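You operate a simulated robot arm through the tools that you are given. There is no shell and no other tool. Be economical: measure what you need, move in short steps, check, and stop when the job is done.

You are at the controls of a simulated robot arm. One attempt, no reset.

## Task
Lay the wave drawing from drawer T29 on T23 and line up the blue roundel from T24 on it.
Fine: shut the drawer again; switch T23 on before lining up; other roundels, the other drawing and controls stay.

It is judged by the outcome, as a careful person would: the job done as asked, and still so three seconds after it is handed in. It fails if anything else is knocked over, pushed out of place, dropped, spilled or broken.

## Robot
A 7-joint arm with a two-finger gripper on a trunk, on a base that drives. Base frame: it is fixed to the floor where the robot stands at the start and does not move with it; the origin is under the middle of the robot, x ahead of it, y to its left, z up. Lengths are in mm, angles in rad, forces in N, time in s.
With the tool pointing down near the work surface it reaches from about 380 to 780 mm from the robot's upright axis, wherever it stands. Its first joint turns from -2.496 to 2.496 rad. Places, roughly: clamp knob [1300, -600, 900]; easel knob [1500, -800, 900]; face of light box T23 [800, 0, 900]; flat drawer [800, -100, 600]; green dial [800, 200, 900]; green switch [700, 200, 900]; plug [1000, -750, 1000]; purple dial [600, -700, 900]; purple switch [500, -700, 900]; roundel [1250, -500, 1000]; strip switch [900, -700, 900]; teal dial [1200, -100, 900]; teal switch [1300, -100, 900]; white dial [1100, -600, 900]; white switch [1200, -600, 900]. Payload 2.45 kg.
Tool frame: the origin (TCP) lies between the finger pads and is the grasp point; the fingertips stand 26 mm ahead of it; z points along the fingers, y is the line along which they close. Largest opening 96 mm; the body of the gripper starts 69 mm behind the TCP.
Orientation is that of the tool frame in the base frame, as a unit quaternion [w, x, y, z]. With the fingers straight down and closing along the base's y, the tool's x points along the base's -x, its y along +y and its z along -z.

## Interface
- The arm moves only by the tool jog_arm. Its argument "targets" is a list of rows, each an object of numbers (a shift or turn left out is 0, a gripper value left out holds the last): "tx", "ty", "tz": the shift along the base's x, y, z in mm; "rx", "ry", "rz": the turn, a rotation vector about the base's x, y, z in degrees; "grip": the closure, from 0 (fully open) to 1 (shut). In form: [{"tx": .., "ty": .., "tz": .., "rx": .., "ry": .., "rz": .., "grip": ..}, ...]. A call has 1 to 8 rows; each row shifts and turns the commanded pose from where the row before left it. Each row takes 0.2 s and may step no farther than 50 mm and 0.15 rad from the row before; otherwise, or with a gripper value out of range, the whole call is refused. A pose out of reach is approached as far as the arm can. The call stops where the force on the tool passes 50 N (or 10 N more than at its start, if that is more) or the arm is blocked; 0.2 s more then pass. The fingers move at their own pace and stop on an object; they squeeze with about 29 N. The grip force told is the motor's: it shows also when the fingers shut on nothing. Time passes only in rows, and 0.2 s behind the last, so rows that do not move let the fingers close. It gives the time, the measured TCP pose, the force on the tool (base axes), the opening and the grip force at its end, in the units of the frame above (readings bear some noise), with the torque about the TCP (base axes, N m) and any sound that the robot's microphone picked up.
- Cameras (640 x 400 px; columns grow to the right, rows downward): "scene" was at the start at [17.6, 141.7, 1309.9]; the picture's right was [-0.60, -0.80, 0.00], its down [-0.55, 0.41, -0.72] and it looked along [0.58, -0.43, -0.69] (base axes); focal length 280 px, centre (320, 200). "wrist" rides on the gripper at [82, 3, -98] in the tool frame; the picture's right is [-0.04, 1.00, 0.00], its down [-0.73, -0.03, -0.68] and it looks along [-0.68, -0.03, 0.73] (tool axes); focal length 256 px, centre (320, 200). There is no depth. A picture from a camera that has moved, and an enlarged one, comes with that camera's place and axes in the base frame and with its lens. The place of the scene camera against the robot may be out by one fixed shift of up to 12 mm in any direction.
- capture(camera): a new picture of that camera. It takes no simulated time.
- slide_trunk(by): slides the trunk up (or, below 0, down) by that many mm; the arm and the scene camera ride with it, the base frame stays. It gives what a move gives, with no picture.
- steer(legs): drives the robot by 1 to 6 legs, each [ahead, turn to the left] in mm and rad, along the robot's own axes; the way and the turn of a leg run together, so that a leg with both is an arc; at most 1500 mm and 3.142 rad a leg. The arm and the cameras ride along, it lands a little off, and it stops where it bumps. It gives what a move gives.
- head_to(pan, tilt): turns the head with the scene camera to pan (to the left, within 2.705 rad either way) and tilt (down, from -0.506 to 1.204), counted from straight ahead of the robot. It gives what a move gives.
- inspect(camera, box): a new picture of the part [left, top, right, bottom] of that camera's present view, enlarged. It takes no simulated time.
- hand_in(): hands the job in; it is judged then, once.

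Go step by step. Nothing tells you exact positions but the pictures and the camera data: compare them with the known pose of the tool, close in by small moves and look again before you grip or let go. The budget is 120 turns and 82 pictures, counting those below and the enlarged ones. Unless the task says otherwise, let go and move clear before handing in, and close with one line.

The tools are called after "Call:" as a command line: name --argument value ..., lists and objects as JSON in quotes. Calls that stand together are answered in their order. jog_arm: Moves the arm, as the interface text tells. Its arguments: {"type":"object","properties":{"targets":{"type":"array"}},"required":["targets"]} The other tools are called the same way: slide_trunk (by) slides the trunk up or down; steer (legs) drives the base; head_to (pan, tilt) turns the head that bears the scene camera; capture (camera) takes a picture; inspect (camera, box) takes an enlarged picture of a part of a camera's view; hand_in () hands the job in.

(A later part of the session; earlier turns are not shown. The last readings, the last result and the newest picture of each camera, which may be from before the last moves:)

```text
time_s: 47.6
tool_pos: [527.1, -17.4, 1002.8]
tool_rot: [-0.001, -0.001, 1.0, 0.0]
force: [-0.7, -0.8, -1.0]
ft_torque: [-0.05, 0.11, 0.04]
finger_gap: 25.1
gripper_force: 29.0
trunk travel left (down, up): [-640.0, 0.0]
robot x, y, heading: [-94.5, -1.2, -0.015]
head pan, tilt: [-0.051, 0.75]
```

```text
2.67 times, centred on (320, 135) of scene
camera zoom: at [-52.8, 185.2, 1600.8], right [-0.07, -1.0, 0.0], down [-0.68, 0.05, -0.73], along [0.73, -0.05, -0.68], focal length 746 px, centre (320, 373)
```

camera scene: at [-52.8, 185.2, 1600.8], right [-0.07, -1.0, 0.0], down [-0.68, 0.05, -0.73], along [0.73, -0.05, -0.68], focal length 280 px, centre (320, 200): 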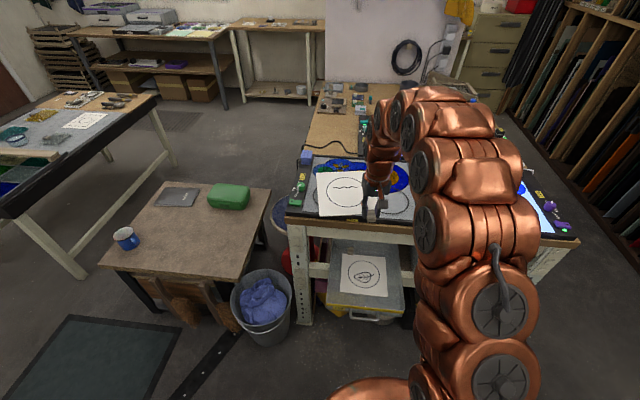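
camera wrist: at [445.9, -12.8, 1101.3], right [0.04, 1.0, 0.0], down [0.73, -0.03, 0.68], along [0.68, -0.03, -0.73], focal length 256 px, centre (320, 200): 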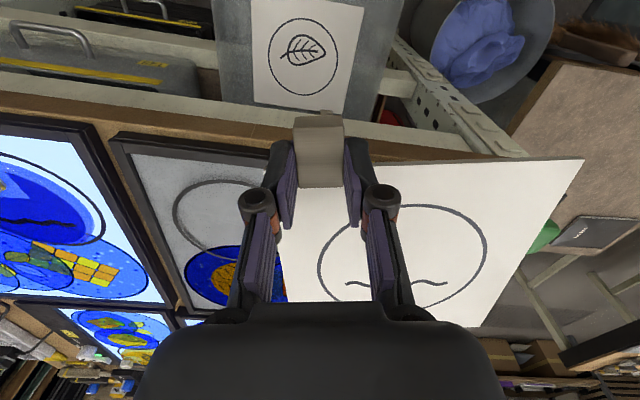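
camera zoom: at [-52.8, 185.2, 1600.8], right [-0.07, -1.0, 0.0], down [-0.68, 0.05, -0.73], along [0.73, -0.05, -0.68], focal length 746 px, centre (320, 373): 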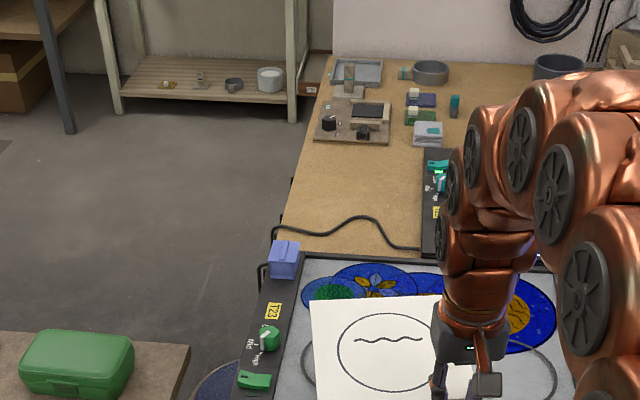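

The card is tilted up about 6° toward its far end, so I pitch the tool to level it and move over the left ring of T23 (about (712, 75)).

Call:
jog_arm --targets '[{"tx": 30, "ty": 10, "ry": 3}, {"tx": 30, "ty": 10, "ry": 3}, {"tx": 22, "ty": 11}, {"tz": -15}, {}]'

Call:
capture --camera "wrist"

Call:
inspect --camera "scene" --box '[260, 100, 460, 240]'

```text
time_s: 48.8
tool_pos: [608.7, 14.9, 986.7]
tool_rot: [-0.053, -0.001, 0.999, 0.0]
force: [-0.5, 0.5, -0.6]
ft_torque: [-0.02, 0.09, -0.04]
finger_gap: 25.1
gripper_force: 29.1
trunk travel left (down, up): [-640.0, 0.0]
robot x, y, heading: [-93.1, -4.3, -0.013]
head pan, tilt: [-0.051, 0.75]
```

```text
45 pictures are left
camera wrist: at [536.8, 17.8, 1094.0], right [0.04, 1.0, 0.0], down [0.8, -0.03, 0.6], along [0.6, -0.03, -0.8], focal length 256 px, centre (320, 200)
```

wrist: 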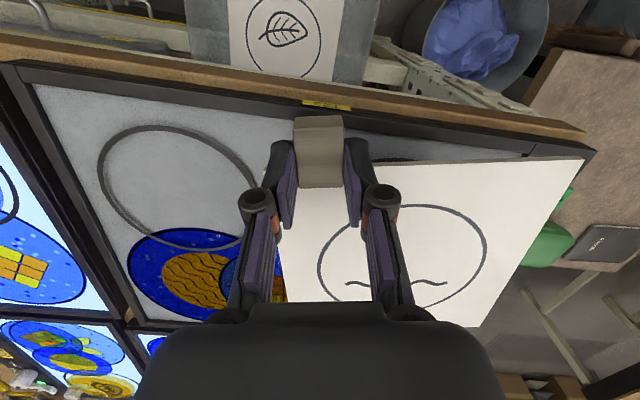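

```text
2.86 times, centred on (360, 170) of scene
camera zoom: at [-52.7, 185.3, 1600.9], right [-0.07, -1.0, 0.0], down [-0.68, 0.05, -0.73], along [0.73, -0.05, -0.68], focal length 799 px, centre (206, 286)
```

zoom: 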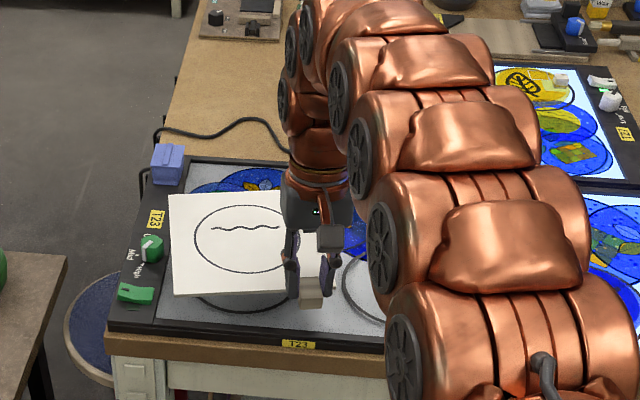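

I shift slightly inward (clear of T23's frame) and lower partway.

Call:
jog_arm --targets '[{"tx": 12, "ty": -8, "tz": -15}, {"tz": -20}, {}]'

Call:
inspect --camera "scene" --box '[280, 140, 400, 230]'

Call:
capture --camera "wrist"

```text
time_s: 49.6
tool_pos: [620.9, 5.5, 953.8]
tool_rot: [-0.051, -0.001, 0.999, -0.001]
force: [1.0, 0.2, -0.9]
ft_torque: [-0.03, 0.08, -0.01]
finger_gap: 25.2
gripper_force: 29.0
trunk travel left (down, up): [-640.0, 0.0]
robot x, y, heading: [-87.3, -3.5, -0.016]
head pan, tilt: [-0.051, 0.75]
```

```text
4.44 times, centred on (340, 185) of scene
camera zoom: at [-52.7, 185.3, 1600.9], right [-0.07, -1.0, 0.0], down [-0.68, 0.05, -0.73], along [0.73, -0.05, -0.68], focal length 1243 px, centre (231, 267)
```

zoom: 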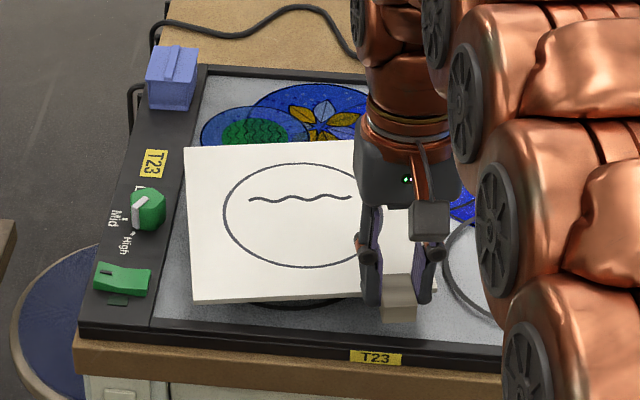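

```text
42 pictures are left
camera wrist: at [550.1, 9.2, 1059.8], right [0.04, 1.0, 0.0], down [0.8, -0.03, 0.6], along [0.6, -0.03, -0.8], focal length 256 px, centre (320, 200)
```

wrist: 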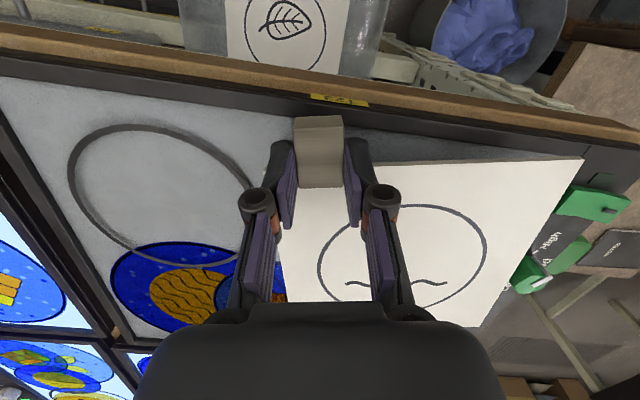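

T23 (and the table) sits yawed about −9° to my frame, so I turn the card to match, then lower in small steps until contact.

Call:
jog_arm --targets '[{"tx": -4, "ty": 8, "rz": -4.5}, {"tx": -4, "ty": 9, "rz": -4.5}, {"tz": -8}, {}]'

Call:
inspect --camera "scene" --box '[280, 140, 400, 230]'

```text
time_s: 50.6
tool_pos: [613.4, 22.2, 946.4]
tool_rot: [-0.052, 0.077, 0.996, 0.005]
force: [-0.1, 0.5, -0.1]
ft_torque: [-0.03, 0.08, 0.0]
finger_gap: 25.3
gripper_force: 29.5
trunk travel left (down, up): [-640.0, 0.0]
robot x, y, heading: [-89.3, -1.3, -0.018]
head pan, tilt: [-0.051, 0.75]
```

```text
4.44 times, centred on (340, 185) of scene
camera zoom: at [-52.8, 185.3, 1600.9], right [-0.07, -1.0, 0.0], down [-0.68, 0.05, -0.73], along [0.73, -0.05, -0.68], focal length 1243 px, centre (231, 267)
```

zoom: 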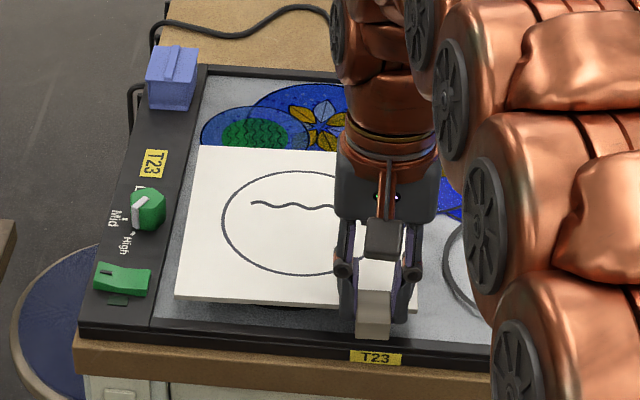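

Call:
jog_arm --targets '[{"tx": 2, "tz": -5}, {"tz": -5}, {"tz": -4}, {"tz": -4}, {}]'

Call:
inspect --camera "scene" --box '[280, 140, 400, 230]'

```text
time_s: 51.8
tool_pos: [615.7, 22.8, 926.9]
tool_rot: [-0.05, 0.077, 0.996, 0.005]
force: [0.0, -0.2, -0.9]
ft_torque: [-0.06, 0.09, 0.01]
finger_gap: 25.4
gripper_force: 28.3
trunk travel left (down, up): [-640.0, 0.0]
robot x, y, heading: [-89.4, 2.8, -0.018]
head pan, tilt: [-0.051, 0.75]
```

```text
4.44 times, centred on (340, 185) of scene
camera zoom: at [-52.8, 185.3, 1600.9], right [-0.07, -1.0, 0.0], down [-0.68, 0.05, -0.73], along [0.73, -0.05, -0.68], focal length 1243 px, centre (231, 267)
```

zoom: 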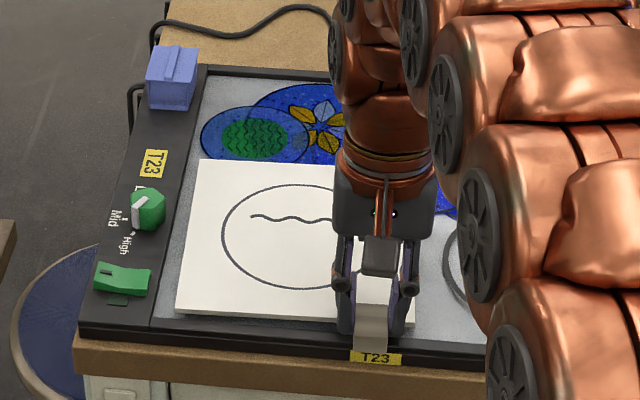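

Call:
jog_arm --targets '[{"tx": 5, "tz": -3}, {"tz": -3}, {"tz": -3}, {"tz": -3}, {}]'

Call:
inspect --camera "scene" --box '[280, 140, 400, 230]'

```text
time_s: 52.7
tool_pos: [622.6, 23.2, 924.9]
tool_rot: [-0.045, 0.078, 0.996, 0.005]
force: [0.9, 0.6, 22.9]
ft_torque: [-0.07, 0.46, -0.01]
finger_gap: 25.3
gripper_force: 28.4
trunk travel left (down, up): [-640.0, 0.0]
robot x, y, heading: [-88.7, 1.3, -0.013]
head pan, tilt: [-0.051, 0.75]
stopped in row 4: the force on the tool passed its limit at 55 N (the readings are from after the stop); the commanded pose is now the measured one
```

```text
4.44 times, centred on (340, 185) of scene
camera zoom: at [-54.5, 185.3, 1600.8], right [-0.07, -1.0, 0.0], down [-0.68, 0.05, -0.73], along [0.73, -0.05, -0.68], focal length 1243 px, centre (231, 267)
```

zoom: 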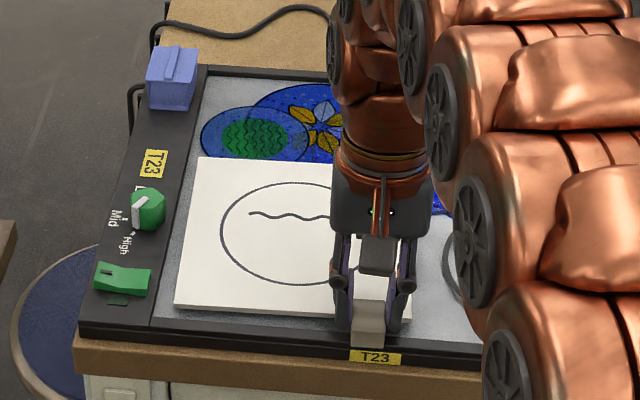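

Contact with the surface. I ease up 1.5 mm, open gently, and rise clear.

Call:
jog_arm --targets '[{"tz": 1.5}, {"grip": 0.6}, {}, {"tz": 3}, {"tz": 20}, {"tz": 40}, {"tz": 40, "tx": -10}]'

Call:
capture --camera "wrist"

Call:
inspect --camera "scene" --box '[280, 140, 400, 230]'

```text
time_s: 54.3
tool_pos: [611.6, 21.6, 1022.5]
tool_rot: [-0.049, 0.077, 0.996, 0.004]
force: [0.0, 1.1, -0.1]
ft_torque: [0.01, 0.01, -0.01]
finger_gap: 38.5
gripper_force: 0.1
trunk travel left (down, up): [-640.0, 0.0]
robot x, y, heading: [-88.4, -2.3, -0.015]
head pan, tilt: [-0.051, 0.75]
```

```text
38 pictures are left
camera wrist: at [540.9, 35.8, 1128.6], right [0.19, 0.98, 0.0], down [0.78, -0.15, 0.6], along [0.59, -0.12, -0.8], focal length 256 px, centre (320, 200)
```

wrist: 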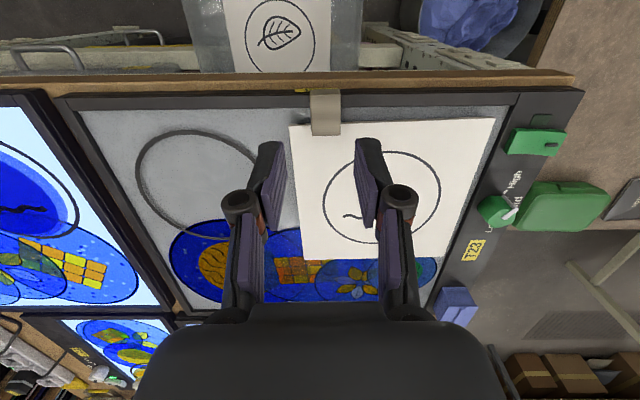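

```text
4.44 times, centred on (340, 185) of scene
camera zoom: at [-52.5, 185.3, 1600.9], right [-0.07, -1.0, 0.0], down [-0.68, 0.05, -0.73], along [0.73, -0.05, -0.68], focal length 1243 px, centre (231, 267)
```

zoom: 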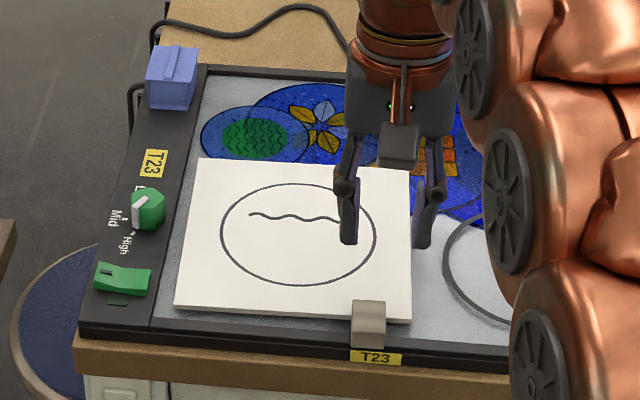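

The card lies flat on T23. Next the green rocker switch; I inspect it and, for comparison, T24's lit switch.

Call:
inspect --camera "scene" --box '[290, 175, 330, 215]'

Call:
inspect --camera "wrist" --box '[450, 90, 610, 250]'

Call:
head_to --pan -0.6 --tilt 0.75

Call:
capture --camera "scene"

```text
10.00 times, centred on (310, 195) of scene
camera zoom: at [-52.5, 185.3, 1600.9], right [-0.07, -1.0, 0.0], down [-0.68, 0.05, -0.73], along [0.73, -0.05, -0.68], focal length 2797 px, centre (420, 250)
```

zoom: 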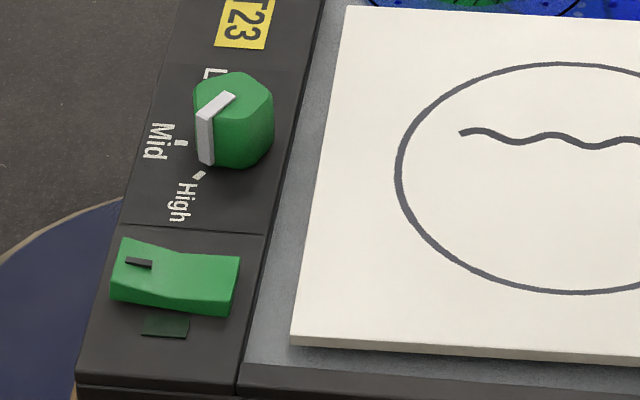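

```text
2.50 times, centred on (530, 170) of wrist
camera zoom: at [540.9, 35.8, 1128.6], right [0.19, 0.98, 0.0], down [0.78, -0.15, 0.6], along [0.59, -0.12, -0.8], focal length 640 px, centre (-205, 275)
```

zoom: 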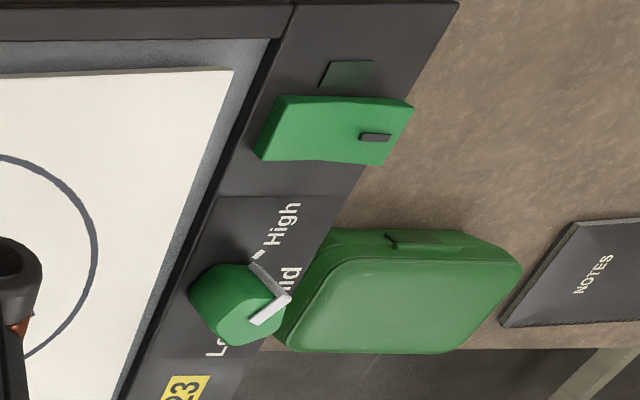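

```text
time_s: 55.3
tool_pos: [611.8, 21.0, 1021.9]
tool_rot: [-0.048, 0.078, 0.996, 0.005]
force: [0.3, -0.4, 0.3]
ft_torque: [0.01, 0.01, -0.01]
finger_gap: 38.3
gripper_force: 0.1
trunk travel left (down, up): [-640.0, 0.0]
robot x, y, heading: [-89.1, 0.1, -0.017]
head pan, tilt: [-0.6, 0.75]
```

```text
34 pictures are left
camera scene: at [-67.9, 142.9, 1600.9], right [-0.58, -0.82, 0.0], down [-0.56, 0.39, -0.73], along [0.6, -0.42, -0.68], focal length 280 px, centre (320, 200)
```

scene: 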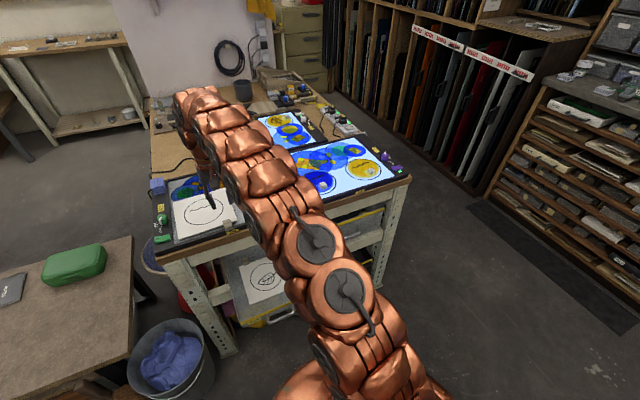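

The rocker's marked end (about (678, 220)) is raised, so that's the side to press. First I'll close the drawer so I can drive closer: back off, lower the trunk and level the hand.

Call:
steer --legs '[[-270, 0]]'

Call:
slide_trunk --by -370

Call:
jog_arm --targets '[{"tx": -20, "ry": -8, "grip": 1}, {"tx": -20, "ry": -8}, {"ry": -8}, {"ry": -8}, {"ry": -8}, {"ry": -8}, {"ry": -8}, {"ry": -8}]'

Call:
jog_arm --targets '[{"ry": -8}, {"ry": -8}, {"ry": -8}, {"ry": -6}]'

```text
time_s: 57.1
tool_pos: [353.5, 14.0, 1035.4]
tool_rot: [-0.039, 0.084, 0.996, 0.007]
force: [0.7, -1.7, 0.5]
ft_torque: [0.09, 0.06, 0.02]
finger_gap: 38.4
gripper_force: 0.0
trunk travel left (down, up): [-640.0, 0.0]
robot x, y, heading: [-328.9, 2.6, -0.032]
head pan, tilt: [-0.6, 0.75]
stopped in leg 1: the robot was blocked; the commanded pose is now the measured one
```

```text
time_s: 60.6
tool_pos: [355.0, 17.0, 661.9]
tool_rot: [-0.041, 0.083, 0.996, 0.006]
force: [-0.2, 0.3, 0.6]
ft_torque: [-0.02, -0.02, -0.03]
finger_gap: 38.3
gripper_force: 0.1
trunk travel left (down, up): [-270.0, 370.0]
robot x, y, heading: [-334.5, 4.5, -0.028]
head pan, tilt: [-0.6, 0.75]
```

```text
time_s: 62.5
tool_pos: [314.3, 17.6, 661.7]
tool_rot: [0.493, 0.069, 0.866, 0.049]
force: [0.7, -0.3, 0.7]
ft_torque: [0.01, 0.01, 0.03]
finger_gap: 0.2
gripper_force: 28.4
trunk travel left (down, up): [-270.0, 370.0]
robot x, y, heading: [-339.5, 4.2, -0.03]
head pan, tilt: [-0.6, 0.75]
```

```text
time_s: 63.5
tool_pos: [344.6, 4.9, 660.3]
tool_rot: [0.701, 0.039, 0.709, 0.062]
force: [1.1, -4.3, 0.5]
ft_torque: [0.04, 0.18, 0.29]
finger_gap: 0.0
gripper_force: 28.5
out of reach, approached as far as the arm can: row 2, 3
trunk travel left (down, up): [-270.0, 370.0]
robot x, y, heading: [-338.7, 5.8, -0.033]
head pan, tilt: [-0.6, 0.75]
```

The base bumped something just behind, so I won't back up further. I tilt the hand to ~30° below level, where it reaches, and lower it in front of the handle.

Call:
jog_arm --targets '[{"ry": 8}, {"ry": 8}, {"ry": 8}, {"ty": -30, "tx": -4}, {"tz": -25}, {"tz": -20}, {"tz": -17}, {}]'

Call:
head_to --pan -0.2 --tilt 0.9

Call:
inspect --camera "scene" --box '[220, 50, 460, 210]'

```text
time_s: 65.2
tool_pos: [341.0, -26.0, 597.5]
tool_rot: [0.537, 0.065, 0.839, 0.052]
force: [-0.1, 0.1, 0.2]
ft_torque: [0.0, 0.0, -0.05]
finger_gap: 0.0
gripper_force: 28.4
trunk travel left (down, up): [-270.0, 370.0]
robot x, y, heading: [-330.6, 5.0, -0.027]
head pan, tilt: [-0.6, 0.75]
```

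```text
time_s: 66.1
tool_pos: [341.9, -25.5, 595.6]
tool_rot: [0.537, 0.066, 0.839, 0.052]
force: [-0.2, 0.4, 1.2]
ft_torque: [0.0, 0.02, 0.02]
finger_gap: 0.0
gripper_force: 29.4
trunk travel left (down, up): [-270.0, 370.0]
robot x, y, heading: [-331.3, 3.5, -0.033]
head pan, tilt: [-0.201, 0.901]
```

```text
2.50 times, centred on (340, 130) of scene
camera zoom: at [-288.4, 178.6, 1220.9], right [-0.23, -0.97, 0.0], down [-0.77, 0.18, -0.61], along [0.59, -0.14, -0.79], focal length 699 px, centre (270, 375)
```

zoom: 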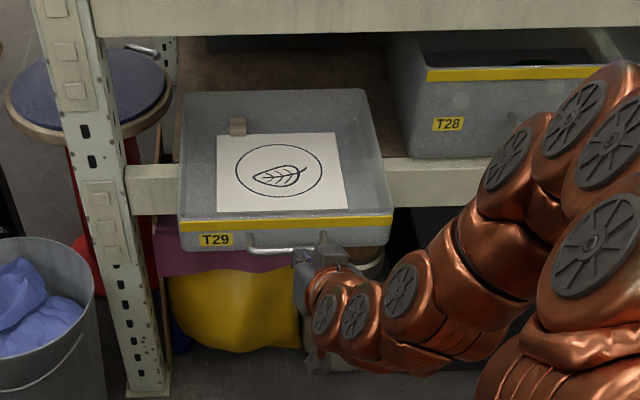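

The tips are toward the handle's right end; I retreat slightly, shift left to its middle, and check with the wrist view.

Call:
jog_arm --targets '[{"tx": -15}, {"ty": 20}, {}]'

Call:
capture --camera "wrist"

```text
time_s: 66.9
tool_pos: [326.9, -5.0, 598.8]
tool_rot: [0.537, 0.066, 0.839, 0.051]
force: [1.2, -0.1, 0.4]
ft_torque: [-0.02, -0.02, 0.03]
finger_gap: 0.0
gripper_force: 28.5
trunk travel left (down, up): [-270.0, 370.0]
robot x, y, heading: [-334.4, 2.2, -0.026]
head pan, tilt: [-0.201, 0.901]
```

```text
32 pictures are left
camera wrist: at [204.2, 10.5, 567.1], right [0.07, 0.98, 0.19], down [-0.32, -0.16, 0.94], along [0.95, -0.13, 0.3], focal length 256 px, centre (320, 200)
```

wrist: 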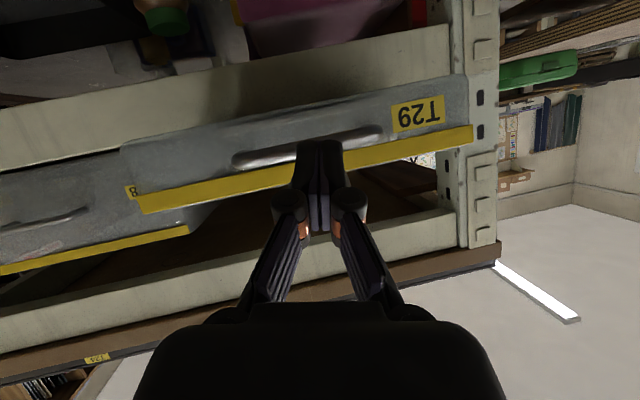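

The tips line up with the middle of the bar. I push along the drawer's own direction.

Call:
jog_arm --targets '[{"tx": 12, "ty": -1.7}, {"tx": 18, "ty": -2.5}, {"tx": 20, "ty": -2.8}, {"tx": 20, "ty": -2.8}, {"tx": 20, "ty": -2.8}]'

Call:
inspect --camera "scene" --box '[220, 50, 460, 210]'

```text
time_s: 68.1
tool_pos: [414.2, -20.1, 598.2]
tool_rot: [0.537, 0.066, 0.84, 0.053]
force: [0.2, 0.0, 0.2]
ft_torque: [-0.03, 0.01, 0.03]
finger_gap: 0.2
gripper_force: 28.0
trunk travel left (down, up): [-270.0, 370.0]
robot x, y, heading: [-333.3, 6.0, -0.033]
head pan, tilt: [-0.201, 0.901]
```

```text
2.50 times, centred on (340, 130) of scene
camera zoom: at [-288.4, 178.7, 1220.8], right [-0.23, -0.97, 0.0], down [-0.77, 0.18, -0.61], along [0.59, -0.14, -0.79], focal length 699 px, centre (270, 375)
```

zoom: 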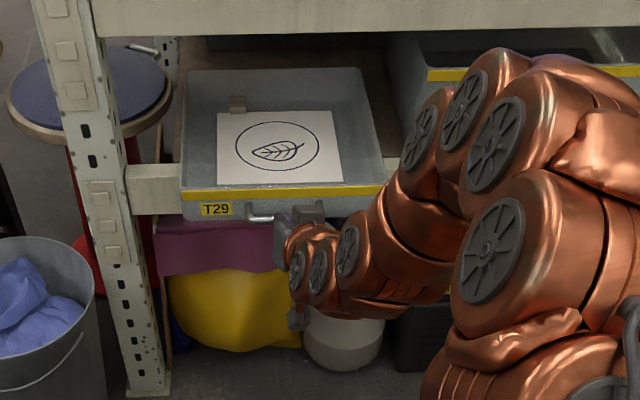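

The drawer slides in smoothly; I keep pushing.

Call:
jog_arm --targets '[{"tx": 20, "ty": -2.8}, {"tx": 20, "ty": -2.8}, {"tx": 20, "ty": -2.8}, {"tx": 20, "ty": -2.8}, {"tx": 15, "ty": -2}, {}]'

Call:
inspect --camera "scene" --box '[220, 50, 460, 210]'

```text
time_s: 69.5
tool_pos: [512.0, -31.6, 598.1]
tool_rot: [0.537, 0.065, 0.84, 0.053]
force: [-0.1, 0.2, -1.1]
ft_torque: [0.02, -0.04, -0.03]
finger_gap: 0.0
gripper_force: 28.4
trunk travel left (down, up): [-270.0, 370.0]
robot x, y, heading: [-334.5, 5.0, -0.031]
head pan, tilt: [-0.201, 0.901]
```

```text
2.50 times, centred on (340, 130) of scene
camera zoom: at [-288.4, 178.7, 1220.8], right [-0.23, -0.97, 0.0], down [-0.77, 0.18, -0.61], along [0.59, -0.14, -0.79], focal length 699 px, centre (270, 375)
```

zoom: 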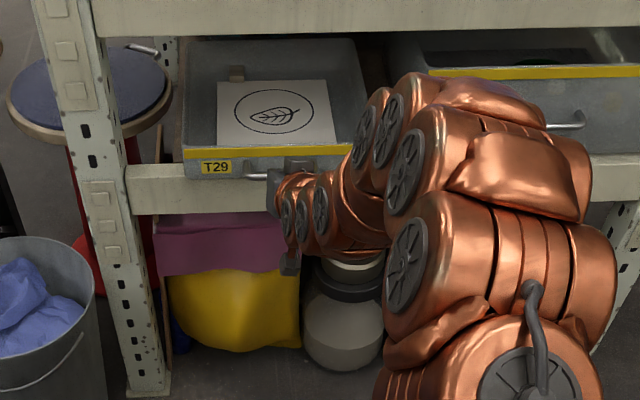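

Nearly home; I push on in small steps until it stops or resistance shows.

Call:
jog_arm --targets '[{"tx": 12, "ty": -1.7}, {"tx": 10, "ty": -1.4}, {"tx": 6, "ty": -0.8}, {"tx": 5}, {"tx": 5}, {}]'

Call:
inspect --camera "scene" --box '[220, 50, 460, 210]'

```text
time_s: 70.9
tool_pos: [549.9, -36.4, 597.5]
tool_rot: [0.538, 0.065, 0.839, 0.052]
force: [-0.1, 0.8, -0.6]
ft_torque: [0.02, -0.02, -0.01]
finger_gap: 0.2
gripper_force: 28.9
trunk travel left (down, up): [-270.0, 370.0]
robot x, y, heading: [-334.3, 4.4, -0.03]
head pan, tilt: [-0.201, 0.901]
```

```text
2.50 times, centred on (340, 130) of scene
camera zoom: at [-288.4, 178.7, 1220.8], right [-0.23, -0.97, 0.0], down [-0.77, 0.18, -0.61], along [0.59, -0.14, -0.79], focal length 699 px, centre (270, 375)
```

zoom: 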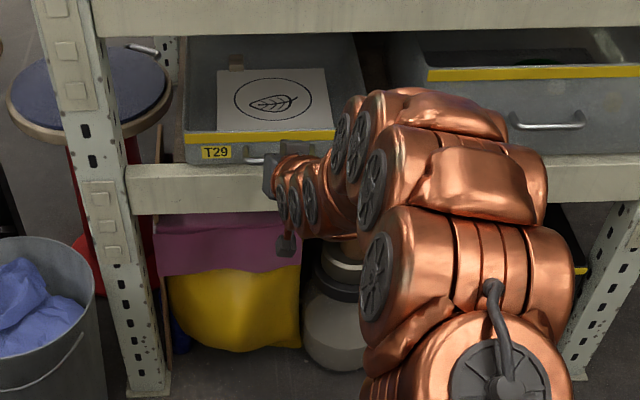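

Call:
jog_arm --targets '[{"tx": 5, "ty": -0.7}, {"tx": 5, "ty": -0.7}, {"tx": 5, "ty": -0.7}, {}]'

```text
time_s: 71.4
tool_pos: [546.4, -38.2, 603.8]
tool_rot: [0.54, 0.065, 0.837, 0.053]
force: [0.4, 0.3, -0.1]
ft_torque: [-0.01, -0.03, -0.02]
finger_gap: 0.0
gripper_force: 28.3
trunk travel left (down, up): [-270.0, 370.0]
robot x, y, heading: [-333.3, 3.7, -0.037]
head pan, tilt: [-0.201, 0.901]
stopped in row 2: the force on the tool passed its limit at 70 N (the readings are from after the stop); the commanded pose is now the measured one
```

A hard stop — the drawer is home. I withdraw and verify.

Call:
jog_arm --targets '[{"tx": -20}, {"tx": -30}, {"tx": -40}, {"tx": -40}, {"ry": 8}, {"ry": 8}, {"ry": 8}, {"ry": 8}]'

Call:
capture --camera "wrist"

```text
time_s: 73.2
tool_pos: [415.2, -36.8, 601.8]
tool_rot: [0.283, 0.078, 0.955, 0.033]
force: [0.2, -0.7, 0.4]
ft_torque: [-0.02, 0.03, -0.03]
finger_gap: 0.0
gripper_force: 27.8
trunk travel left (down, up): [-270.0, 370.0]
robot x, y, heading: [-332.9, 4.6, -0.024]
head pan, tilt: [-0.201, 0.901]
```

```text
28 pictures are left
camera wrist: at [293.4, -20.4, 641.2], right [0.16, 0.98, 0.13], down [0.23, -0.16, 0.96], along [0.96, -0.13, -0.25], focal length 256 px, centre (320, 200)
```

wrist: 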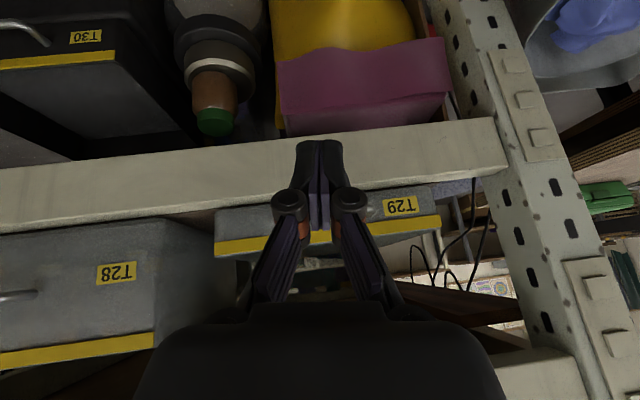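

The drawer is shut in line with T28. I set the hand upright, raise the trunk, retract and drive forward to reach the switch.

Call:
jog_arm --targets '[{"ry": 8.2, "tx": -20}, {"ry": 8.2, "tx": -20}, {"ry": 8.2, "tx": -20}, {"ry": 8.2, "tx": -20}, {"tx": -40}, {"tx": -40}]'

Call:
slide_trunk --by 370

Call:
steer --legs '[[330, 0]]'

```text
time_s: 74.6
tool_pos: [253.9, -36.0, 602.7]
tool_rot: [0.005, 0.084, 0.996, 0.01]
force: [-0.6, -0.6, -0.2]
ft_torque: [-0.01, 0.02, -0.02]
finger_gap: 0.3
gripper_force: 28.8
trunk travel left (down, up): [-270.0, 370.0]
robot x, y, heading: [-335.4, 1.6, -0.025]
head pan, tilt: [-0.201, 0.901]
```

```text
time_s: 78.1
tool_pos: [256.1, -36.8, 972.5]
tool_rot: [0.005, 0.084, 0.996, 0.01]
force: [-0.3, -0.3, -0.5]
ft_torque: [0.0, 0.0, -0.04]
finger_gap: 0.0
gripper_force: 28.6
trunk travel left (down, up): [-640.0, 0.0]
robot x, y, heading: [-334.1, 6.4, -0.029]
head pan, tilt: [-0.201, 0.901]
```

```text
time_s: 80.3
tool_pos: [582.9, -44.8, 973.1]
tool_rot: [0.006, 0.084, 0.996, 0.01]
force: [0.1, 0.5, 0.6]
ft_torque: [-0.01, -0.03, 0.02]
finger_gap: 0.0
gripper_force: 28.3
trunk travel left (down, up): [-640.0, 0.0]
robot x, y, heading: [-0.9, -6.4, -0.028]
head pan, tilt: [-0.201, 0.901]
```

Call:
jog_arm --targets '[{"tx": 15, "ty": 44}, {"tx": 15, "ty": 44}, {"tx": 15, "ty": 44}, {"tx": 16, "ty": 44}, {"tx": 16, "ty": 44}, {"tx": 16, "ty": 43}, {"tz": -25}, {}]'

Call:
inspect --camera "wrist" --box '[220, 60, 420, 220]'

```text
time_s: 82.1
tool_pos: [679.3, 217.7, 948.8]
tool_rot: [0.007, 0.083, 0.996, 0.011]
force: [0.3, -0.7, -0.9]
ft_torque: [0.02, 0.02, -0.03]
finger_gap: 0.1
gripper_force: 28.9
trunk travel left (down, up): [-640.0, 0.0]
robot x, y, heading: [-6.8, -2.9, -0.029]
head pan, tilt: [-0.201, 0.901]
```

```text
2.50 times, centred on (320, 140) of wrist
camera zoom: at [596.9, 234.7, 1045.7], right [0.2, 0.98, 0.02], down [0.71, -0.16, 0.69], along [0.67, -0.12, -0.73], focal length 640 px, centre (320, 350)
```

zoom: 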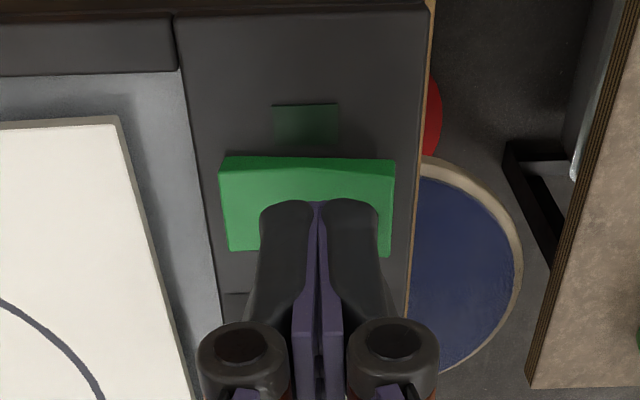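

The tip is near the rocker's middle; I shift 12 mm to its marked end and press down in small steps.

Call:
jog_arm --targets '[{"ty": 12}, {"tz": -6}, {"tz": -3}, {"tz": -3}, {"tz": -2}, {"tz": -2}]'

```text
time_s: 83.5
tool_pos: [677.0, 229.3, 930.8]
tool_rot: [0.006, 0.083, 0.997, 0.01]
force: [-0.2, -1.0, -0.4]
ft_torque: [0.0, 0.01, 0.02]
finger_gap: 0.1
gripper_force: 28.4
trunk travel left (down, up): [-640.0, 0.0]
robot x, y, heading: [0.1, -7.1, -0.03]
head pan, tilt: [-0.201, 0.901]
```

Call:
jog_arm --targets '[{"tz": -2}, {"tz": -2}, {"tz": -2}, {"tz": -2}, {"tz": -2}]'

```text
time_s: 84.7
tool_pos: [677.6, 229.6, 926.1]
tool_rot: [0.013, 0.083, 0.996, 0.012]
force: [-7.6, -1.7, 26.4]
ft_torque: [-0.21, 0.31, -0.02]
finger_gap: 0.0
gripper_force: 28.3
trunk travel left (down, up): [-640.0, 0.0]
robot x, y, heading: [-2.7, -8.9, -0.026]
head pan, tilt: [-0.201, 0.901]
stopped in row 5: the force on the tool passed its limit at 52 N (the readings are from after the stop); the commanded pose is now the measured one
```

Pressed to 52 N; I rise and look whether T23 lit up.

Call:
jog_arm --targets '[{"tz": 20}, {"tz": 40, "ty": -20}, {}]'

Call:
capture --camera "wrist"

```text
time_s: 85.5
tool_pos: [678.6, 208.9, 984.6]
tool_rot: [0.009, 0.082, 0.997, 0.011]
force: [0.3, 0.2, -0.2]
ft_torque: [0.03, 0.01, -0.03]
finger_gap: 0.1
gripper_force: 28.6
trunk travel left (down, up): [-640.0, 0.0]
robot x, y, heading: [-6.1, -3.7, -0.029]
head pan, tilt: [-0.201, 0.901]
```

```text
26 pictures are left
camera wrist: at [595.9, 225.2, 1080.7], right [0.2, 0.98, 0.03], down [0.7, -0.16, 0.69], along [0.68, -0.12, -0.72], focal length 256 px, centre (320, 200)
```

wrist: 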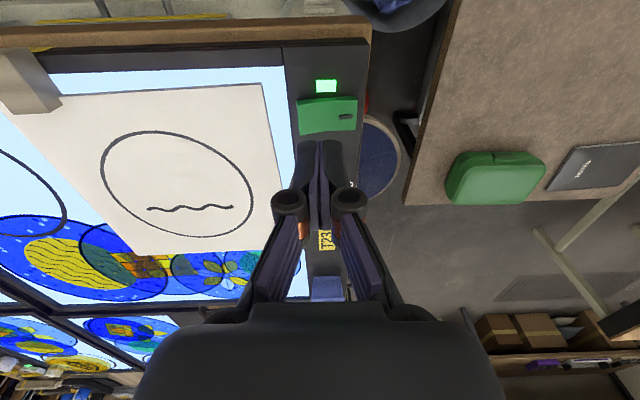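

T23 is lit (green indicator on). Now I swing the arm over to T24 for the blue wave roundel.

Call:
jog_arm --targets '[{"tx": -10, "ty": -42}, {"tx": -10, "ty": -42}, {"tx": -10, "ty": -42}, {"tx": -10, "ty": -42}, {"tx": -8, "ty": -42}, {"tx": -8, "ty": -42}, {"tx": -8, "ty": -42}, {"tx": -8, "ty": -42}]'

Call:
jog_arm --targets '[{"tx": -8, "ty": -42, "tz": 20}, {"tx": -8, "ty": -42, "tz": 10}, {"tx": -8, "ty": -42, "grip": 0.3}, {"tx": -8, "ty": -40}, {}]'

Call:
capture --camera "wrist"

```text
time_s: 87.3
tool_pos: [605.2, -125.2, 982.1]
tool_rot: [0.01, 0.082, 0.997, 0.011]
force: [0.0, 0.1, -0.1]
ft_torque: [-0.02, 0.01, 0.0]
finger_gap: 0.3
gripper_force: 28.1
trunk travel left (down, up): [-640.0, 0.0]
robot x, y, heading: [-5.6, -7.5, -0.023]
head pan, tilt: [-0.201, 0.901]
```

```text
time_s: 88.5
tool_pos: [570.2, -293.3, 1013.9]
tool_rot: [0.01, 0.082, 0.997, 0.011]
force: [-0.6, -0.8, 0.0]
ft_torque: [-0.02, 0.01, 0.03]
finger_gap: 67.2
gripper_force: 0.1
trunk travel left (down, up): [-640.0, 0.0]
robot x, y, heading: [-8.1, -2.9, -0.027]
head pan, tilt: [-0.201, 0.901]
```

```text
25 pictures are left
camera wrist: at [488.5, -278.3, 1110.6], right [0.2, 0.98, 0.03], down [0.7, -0.16, 0.69], along [0.68, -0.12, -0.72], focal length 256 px, centre (320, 200)
```

wrist: 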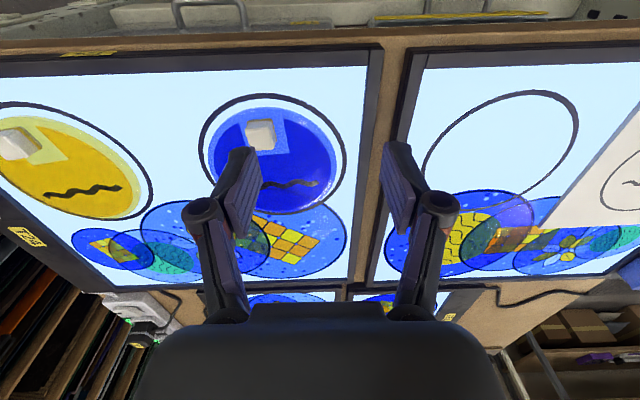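

The blue roundel has a white cube grip near its near edge and its wave on the far side. I zoom in to measure it.

Call:
inspect --camera "wrist" --box '[180, 70, 380, 230]'

```text
2.50 times, centred on (280, 150) of wrist
camera zoom: at [488.5, -278.3, 1110.6], right [0.2, 0.98, 0.03], down [0.7, -0.16, 0.69], along [0.68, -0.12, -0.72], focal length 640 px, centre (420, 325)
```

zoom: 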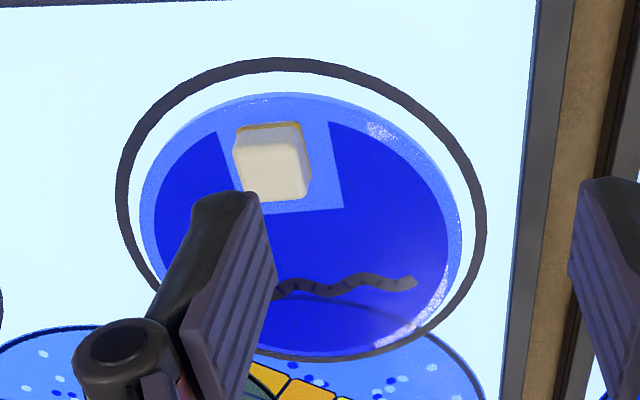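

I shift so the roundel sits between fully open fingers, giving a clear reference view.

Call:
jog_arm --targets '[{"tx": -9, "ty": -43, "grip": 0}, {"tz": -15}, {}]'

Call:
inspect --camera "wrist" --box '[220, 80, 420, 240]'

```text
time_s: 89.3
tool_pos: [562.4, -332.7, 995.5]
tool_rot: [0.009, 0.083, 0.996, 0.012]
force: [-0.1, 0.1, 0.1]
ft_torque: [0.0, -0.01, 0.02]
finger_gap: 95.8
gripper_force: 0.0
trunk travel left (down, up): [-640.0, 0.0]
robot x, y, heading: [-4.8, -3.8, -0.026]
head pan, tilt: [-0.201, 0.901]
```

```text
2.50 times, centred on (320, 160) of wrist
camera zoom: at [479.9, -318.0, 1093.4], right [0.2, 0.98, 0.03], down [0.7, -0.16, 0.69], along [0.68, -0.12, -0.72], focal length 640 px, centre (320, 300)
```

zoom: 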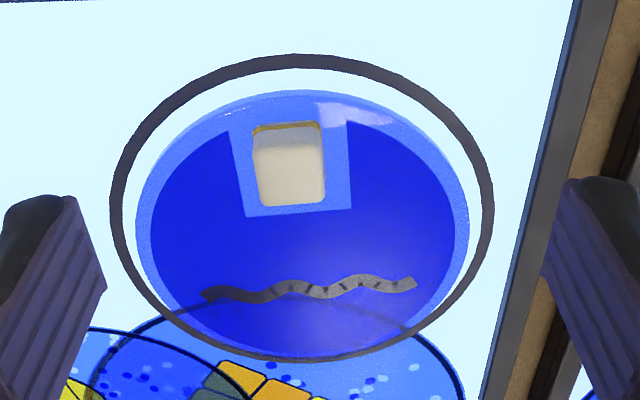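

The view is clear: roundel centre ≈(618, −348), cube ≈(590, −346), aligned with my tool yaw. I move over the cube and lower.

Call:
jog_arm --targets '[{"tx": 27, "ty": -13, "grip": 0.48}, {"tz": -25}, {"tz": -20}, {}]'

Call:
inspect --camera "wrist" --box '[220, 80, 420, 240]'

```text
time_s: 90.3
tool_pos: [592.3, -344.7, 952.1]
tool_rot: [0.011, 0.083, 0.996, 0.011]
force: [-0.3, 0.3, 0.7]
ft_torque: [0.02, 0.0, -0.01]
finger_gap: 50.0
gripper_force: 0.2
trunk travel left (down, up): [-640.0, 0.0]
robot x, y, heading: [-4.5, -6.1, -0.031]
head pan, tilt: [-0.201, 0.901]
```

```text
2.50 times, centred on (320, 160) of wrist
camera zoom: at [510.0, -329.8, 1048.7], right [0.2, 0.98, 0.03], down [0.7, -0.16, 0.69], along [0.68, -0.12, -0.72], focal length 640 px, centre (320, 300)
```

zoom: 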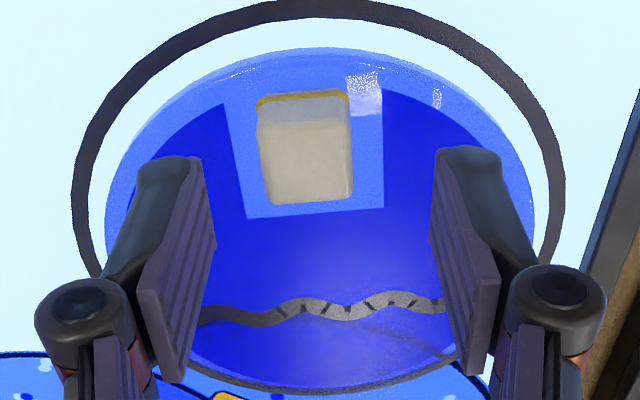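

Call:
jog_arm --targets '[{"tx": -4, "ty": -1.5, "tz": -8}, {"tz": -6}, {"tz": -3}, {}]'

Call:
inspect --camera "wrist" --box '[220, 60, 420, 220]'

```text
time_s: 91.3
tool_pos: [587.3, -347.9, 935.6]
tool_rot: [0.01, 0.082, 0.997, 0.011]
force: [0.2, 0.7, -0.4]
ft_torque: [0.0, 0.02, 0.01]
finger_gap: 49.8
gripper_force: 0.0
trunk travel left (down, up): [-640.0, 0.0]
robot x, y, heading: [-7.6, -3.3, -0.028]
head pan, tilt: [-0.201, 0.901]
```

```text
2.50 times, centred on (320, 140) of wrist
camera zoom: at [505.2, -332.3, 1032.8], right [0.2, 0.98, 0.03], down [0.7, -0.16, 0.69], along [0.68, -0.12, -0.72], focal length 640 px, centre (320, 350)
```

zoom: 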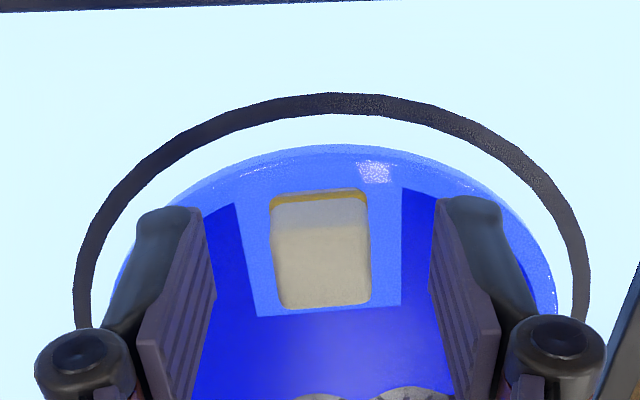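

Fingers straddle the cube; I close here.

Call:
jog_arm --targets '[{"tz": -1, "grip": 1.0}, {}, {}, {}]'

```text
time_s: 92.3
tool_pos: [586.9, -347.5, 935.2]
tool_rot: [0.01, 0.083, 0.996, 0.011]
force: [0.4, 0.0, 0.8]
ft_torque: [-0.05, 0.07, -0.02]
finger_gap: 21.5
gripper_force: 28.9
trunk travel left (down, up): [-640.0, 0.0]
robot x, y, heading: [-7.0, -2.9, -0.029]
head pan, tilt: [-0.201, 0.901]
```

The cube is gripped. I lift and move left to a spot where the wrist camera sees the drawing beside the held roundel.

Call:
jog_arm --targets '[{"tz": 5}, {"tz": 25}, {"tz": 35}, {"ty": 45}, {"ty": 45}, {"ty": 45}, {"ty": 45}, {"ty": 45}]'

Call:
jog_arm --targets '[{"ty": 42}, {}, {}]'

Call:
capture --camera "wrist"

Call:
inspect --camera "wrist" --box '[410, 110, 570, 260]'

```text
time_s: 94.1
tool_pos: [587.8, -125.1, 1002.8]
tool_rot: [0.01, 0.083, 0.996, 0.012]
force: [0.2, -1.3, -1.9]
ft_torque: [0.04, 0.05, -0.03]
finger_gap: 21.3
gripper_force: 29.1
trunk travel left (down, up): [-640.0, 0.0]
robot x, y, heading: [-6.3, -7.4, -0.029]
head pan, tilt: [-0.201, 0.901]
```

```text
time_s: 94.9
tool_pos: [587.5, -81.4, 1003.6]
tool_rot: [0.01, 0.083, 0.996, 0.011]
force: [0.0, -0.2, -1.1]
ft_torque: [0.0, 0.04, -0.03]
finger_gap: 21.2
gripper_force: 28.5
trunk travel left (down, up): [-640.0, 0.0]
robot x, y, heading: [-1.8, -7.8, -0.027]
head pan, tilt: [-0.201, 0.901]
```

```text
20 pictures are left
camera wrist: at [505.4, -66.5, 1100.1], right [0.2, 0.98, 0.03], down [0.7, -0.16, 0.69], along [0.68, -0.12, -0.72], focal length 256 px, centre (320, 200)
```

wrist: 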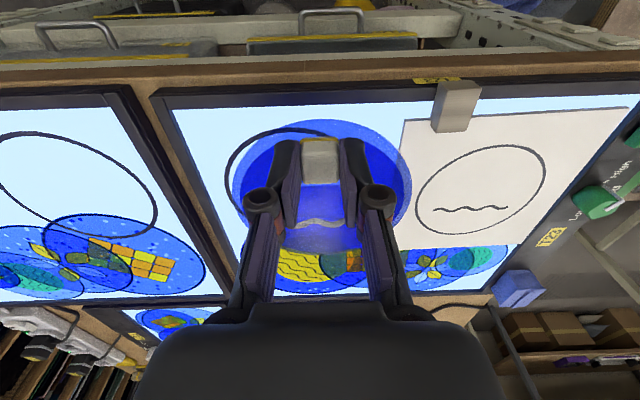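

```text
2.67 times, centred on (490, 185) of wrist
camera zoom: at [505.4, -66.5, 1100.1], right [0.2, 0.98, 0.03], down [0.7, -0.16, 0.69], along [0.68, -0.12, -0.72], focal length 683 px, centre (-133, 240)
```

zoom: 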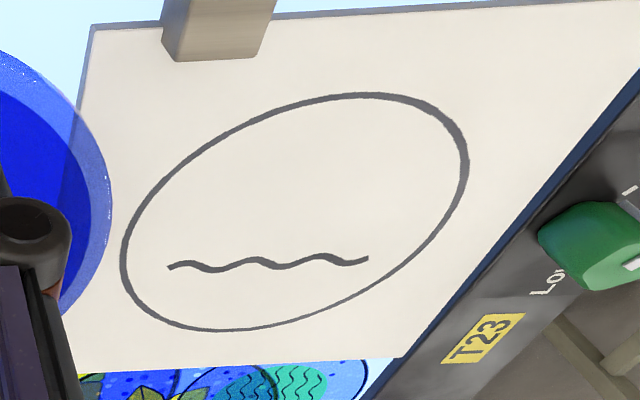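

Measured: the drawing's axis is −9.0°, roundel −8.5°, so almost no turn is needed; target TCP ≈(684, 70.5). I move over and lower partway.

Call:
jog_arm --targets '[{"tx": 24, "ty": 38}, {"tx": 24, "ty": 38}, {"tx": 24, "ty": 38, "rz": -0.5}, {"tx": 24.5, "ty": 38}, {"tz": -25}, {"tz": -20}, {}]'

Call:
inspect --camera "wrist" --box '[200, 40, 440, 280]'

Call:
head_to --pan 0.1 --tilt 0.85

Call:
inspect --camera "scene" --box '[270, 90, 450, 230]'

```text
time_s: 96.5
tool_pos: [685.4, 70.8, 956.0]
tool_rot: [0.009, 0.087, 0.996, 0.011]
force: [-0.8, -0.4, -1.3]
ft_torque: [0.01, 0.03, -0.02]
finger_gap: 21.8
gripper_force: 29.0
trunk travel left (down, up): [-640.0, 0.0]
robot x, y, heading: [-10.2, -7.2, -0.025]
head pan, tilt: [-0.201, 0.901]
```

```text
1.67 times, centred on (320, 160) of wrist
camera zoom: at [603.5, 87.3, 1053.0], right [0.21, 0.98, 0.03], down [0.7, -0.17, 0.69], along [0.68, -0.13, -0.72], focal length 427 px, centre (320, 267)
```

zoom: 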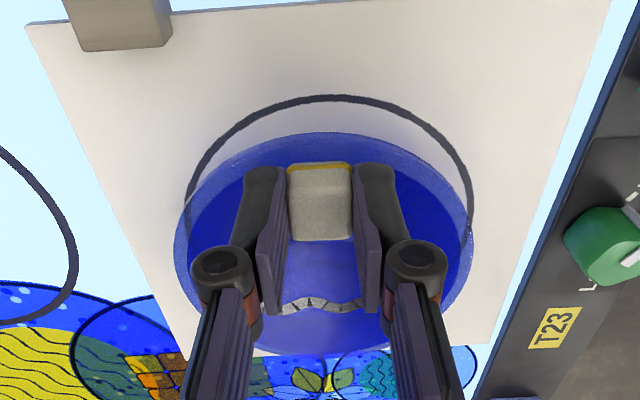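

```text
time_s: 97.3
tool_pos: [685.7, 71.3, 956.0]
tool_rot: [0.01, 0.087, 0.996, 0.011]
force: [-1.4, 0.1, -1.0]
ft_torque: [-0.05, 0.06, 0.04]
finger_gap: 21.5
gripper_force: 29.4
trunk travel left (down, up): [-640.0, 0.0]
robot x, y, heading: [-8.4, -4.6, -0.025]
head pan, tilt: [0.099, 0.85]
```

```text
2.86 times, centred on (360, 160) of scene
camera zoom: at [29.0, 192.4, 1592.8], right [0.07, -1.0, 0.0], down [-0.75, -0.05, -0.66], along [0.66, 0.05, -0.75], focal length 799 px, centre (206, 314)
```

zoom: 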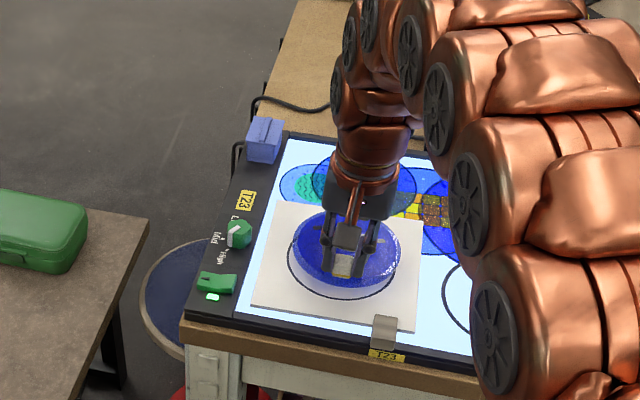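

The roundel needs a few mm to the left; I adjust and lower to just above the card for a finer check.

Call:
jog_arm --targets '[{"ty": 3.5, "tz": -6}, {"tz": -6}, {}]'

Call:
inspect --camera "wrist" --box '[200, 60, 440, 260]'

```text
time_s: 98.1
tool_pos: [683.5, 74.6, 944.6]
tool_rot: [0.01, 0.087, 0.996, 0.012]
force: [-0.2, -0.7, -1.2]
ft_torque: [0.06, 0.04, 0.01]
finger_gap: 21.1
gripper_force: 29.2
trunk travel left (down, up): [-640.0, 0.0]
robot x, y, heading: [-8.6, -3.5, -0.029]
head pan, tilt: [0.099, 0.85]
```

```text
2.00 times, centred on (320, 160) of wrist
camera zoom: at [602.4, 90.4, 1041.7], right [0.21, 0.98, 0.03], down [0.7, -0.17, 0.69], along [0.68, -0.13, -0.72], focal length 512 px, centre (320, 280)
```

zoom: 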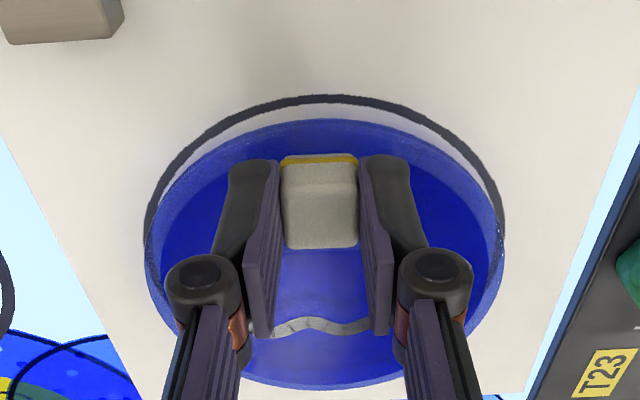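

Left–right is centred; it seems ~2.5–3 mm too far ahead. I correct and lower to light contact.

Call:
jog_arm --targets '[{"tx": -2.7, "ty": 0.4}, {"tz": -2}, {"tz": -1.5}, {}]'

Call:
inspect --camera "wrist" --box '[200, 60, 440, 260]'

```text
time_s: 99.1
tool_pos: [682.5, 75.2, 941.7]
tool_rot: [0.011, 0.087, 0.996, 0.011]
force: [1.4, 0.7, 10.0]
ft_torque: [-0.09, -0.03, 0.02]
finger_gap: 21.3
gripper_force: 28.7
trunk travel left (down, up): [-640.0, 0.0]
robot x, y, heading: [-8.7, -6.0, -0.03]
head pan, tilt: [0.099, 0.85]
```

```text
2.00 times, centred on (320, 160) of wrist
camera zoom: at [600.2, 90.8, 1037.8], right [0.21, 0.98, 0.03], down [0.7, -0.17, 0.69], along [0.68, -0.13, -0.72], focal length 512 px, centre (320, 280)
```

zoom: 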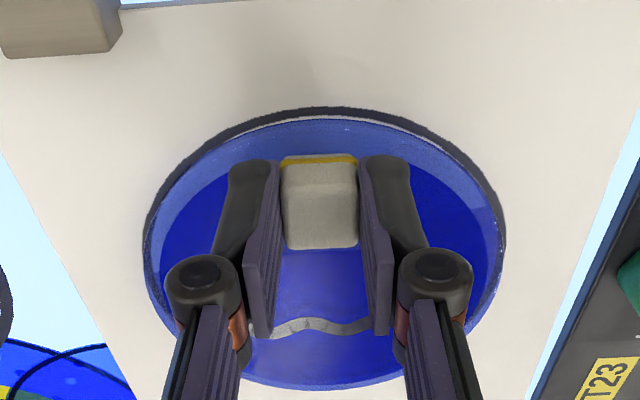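

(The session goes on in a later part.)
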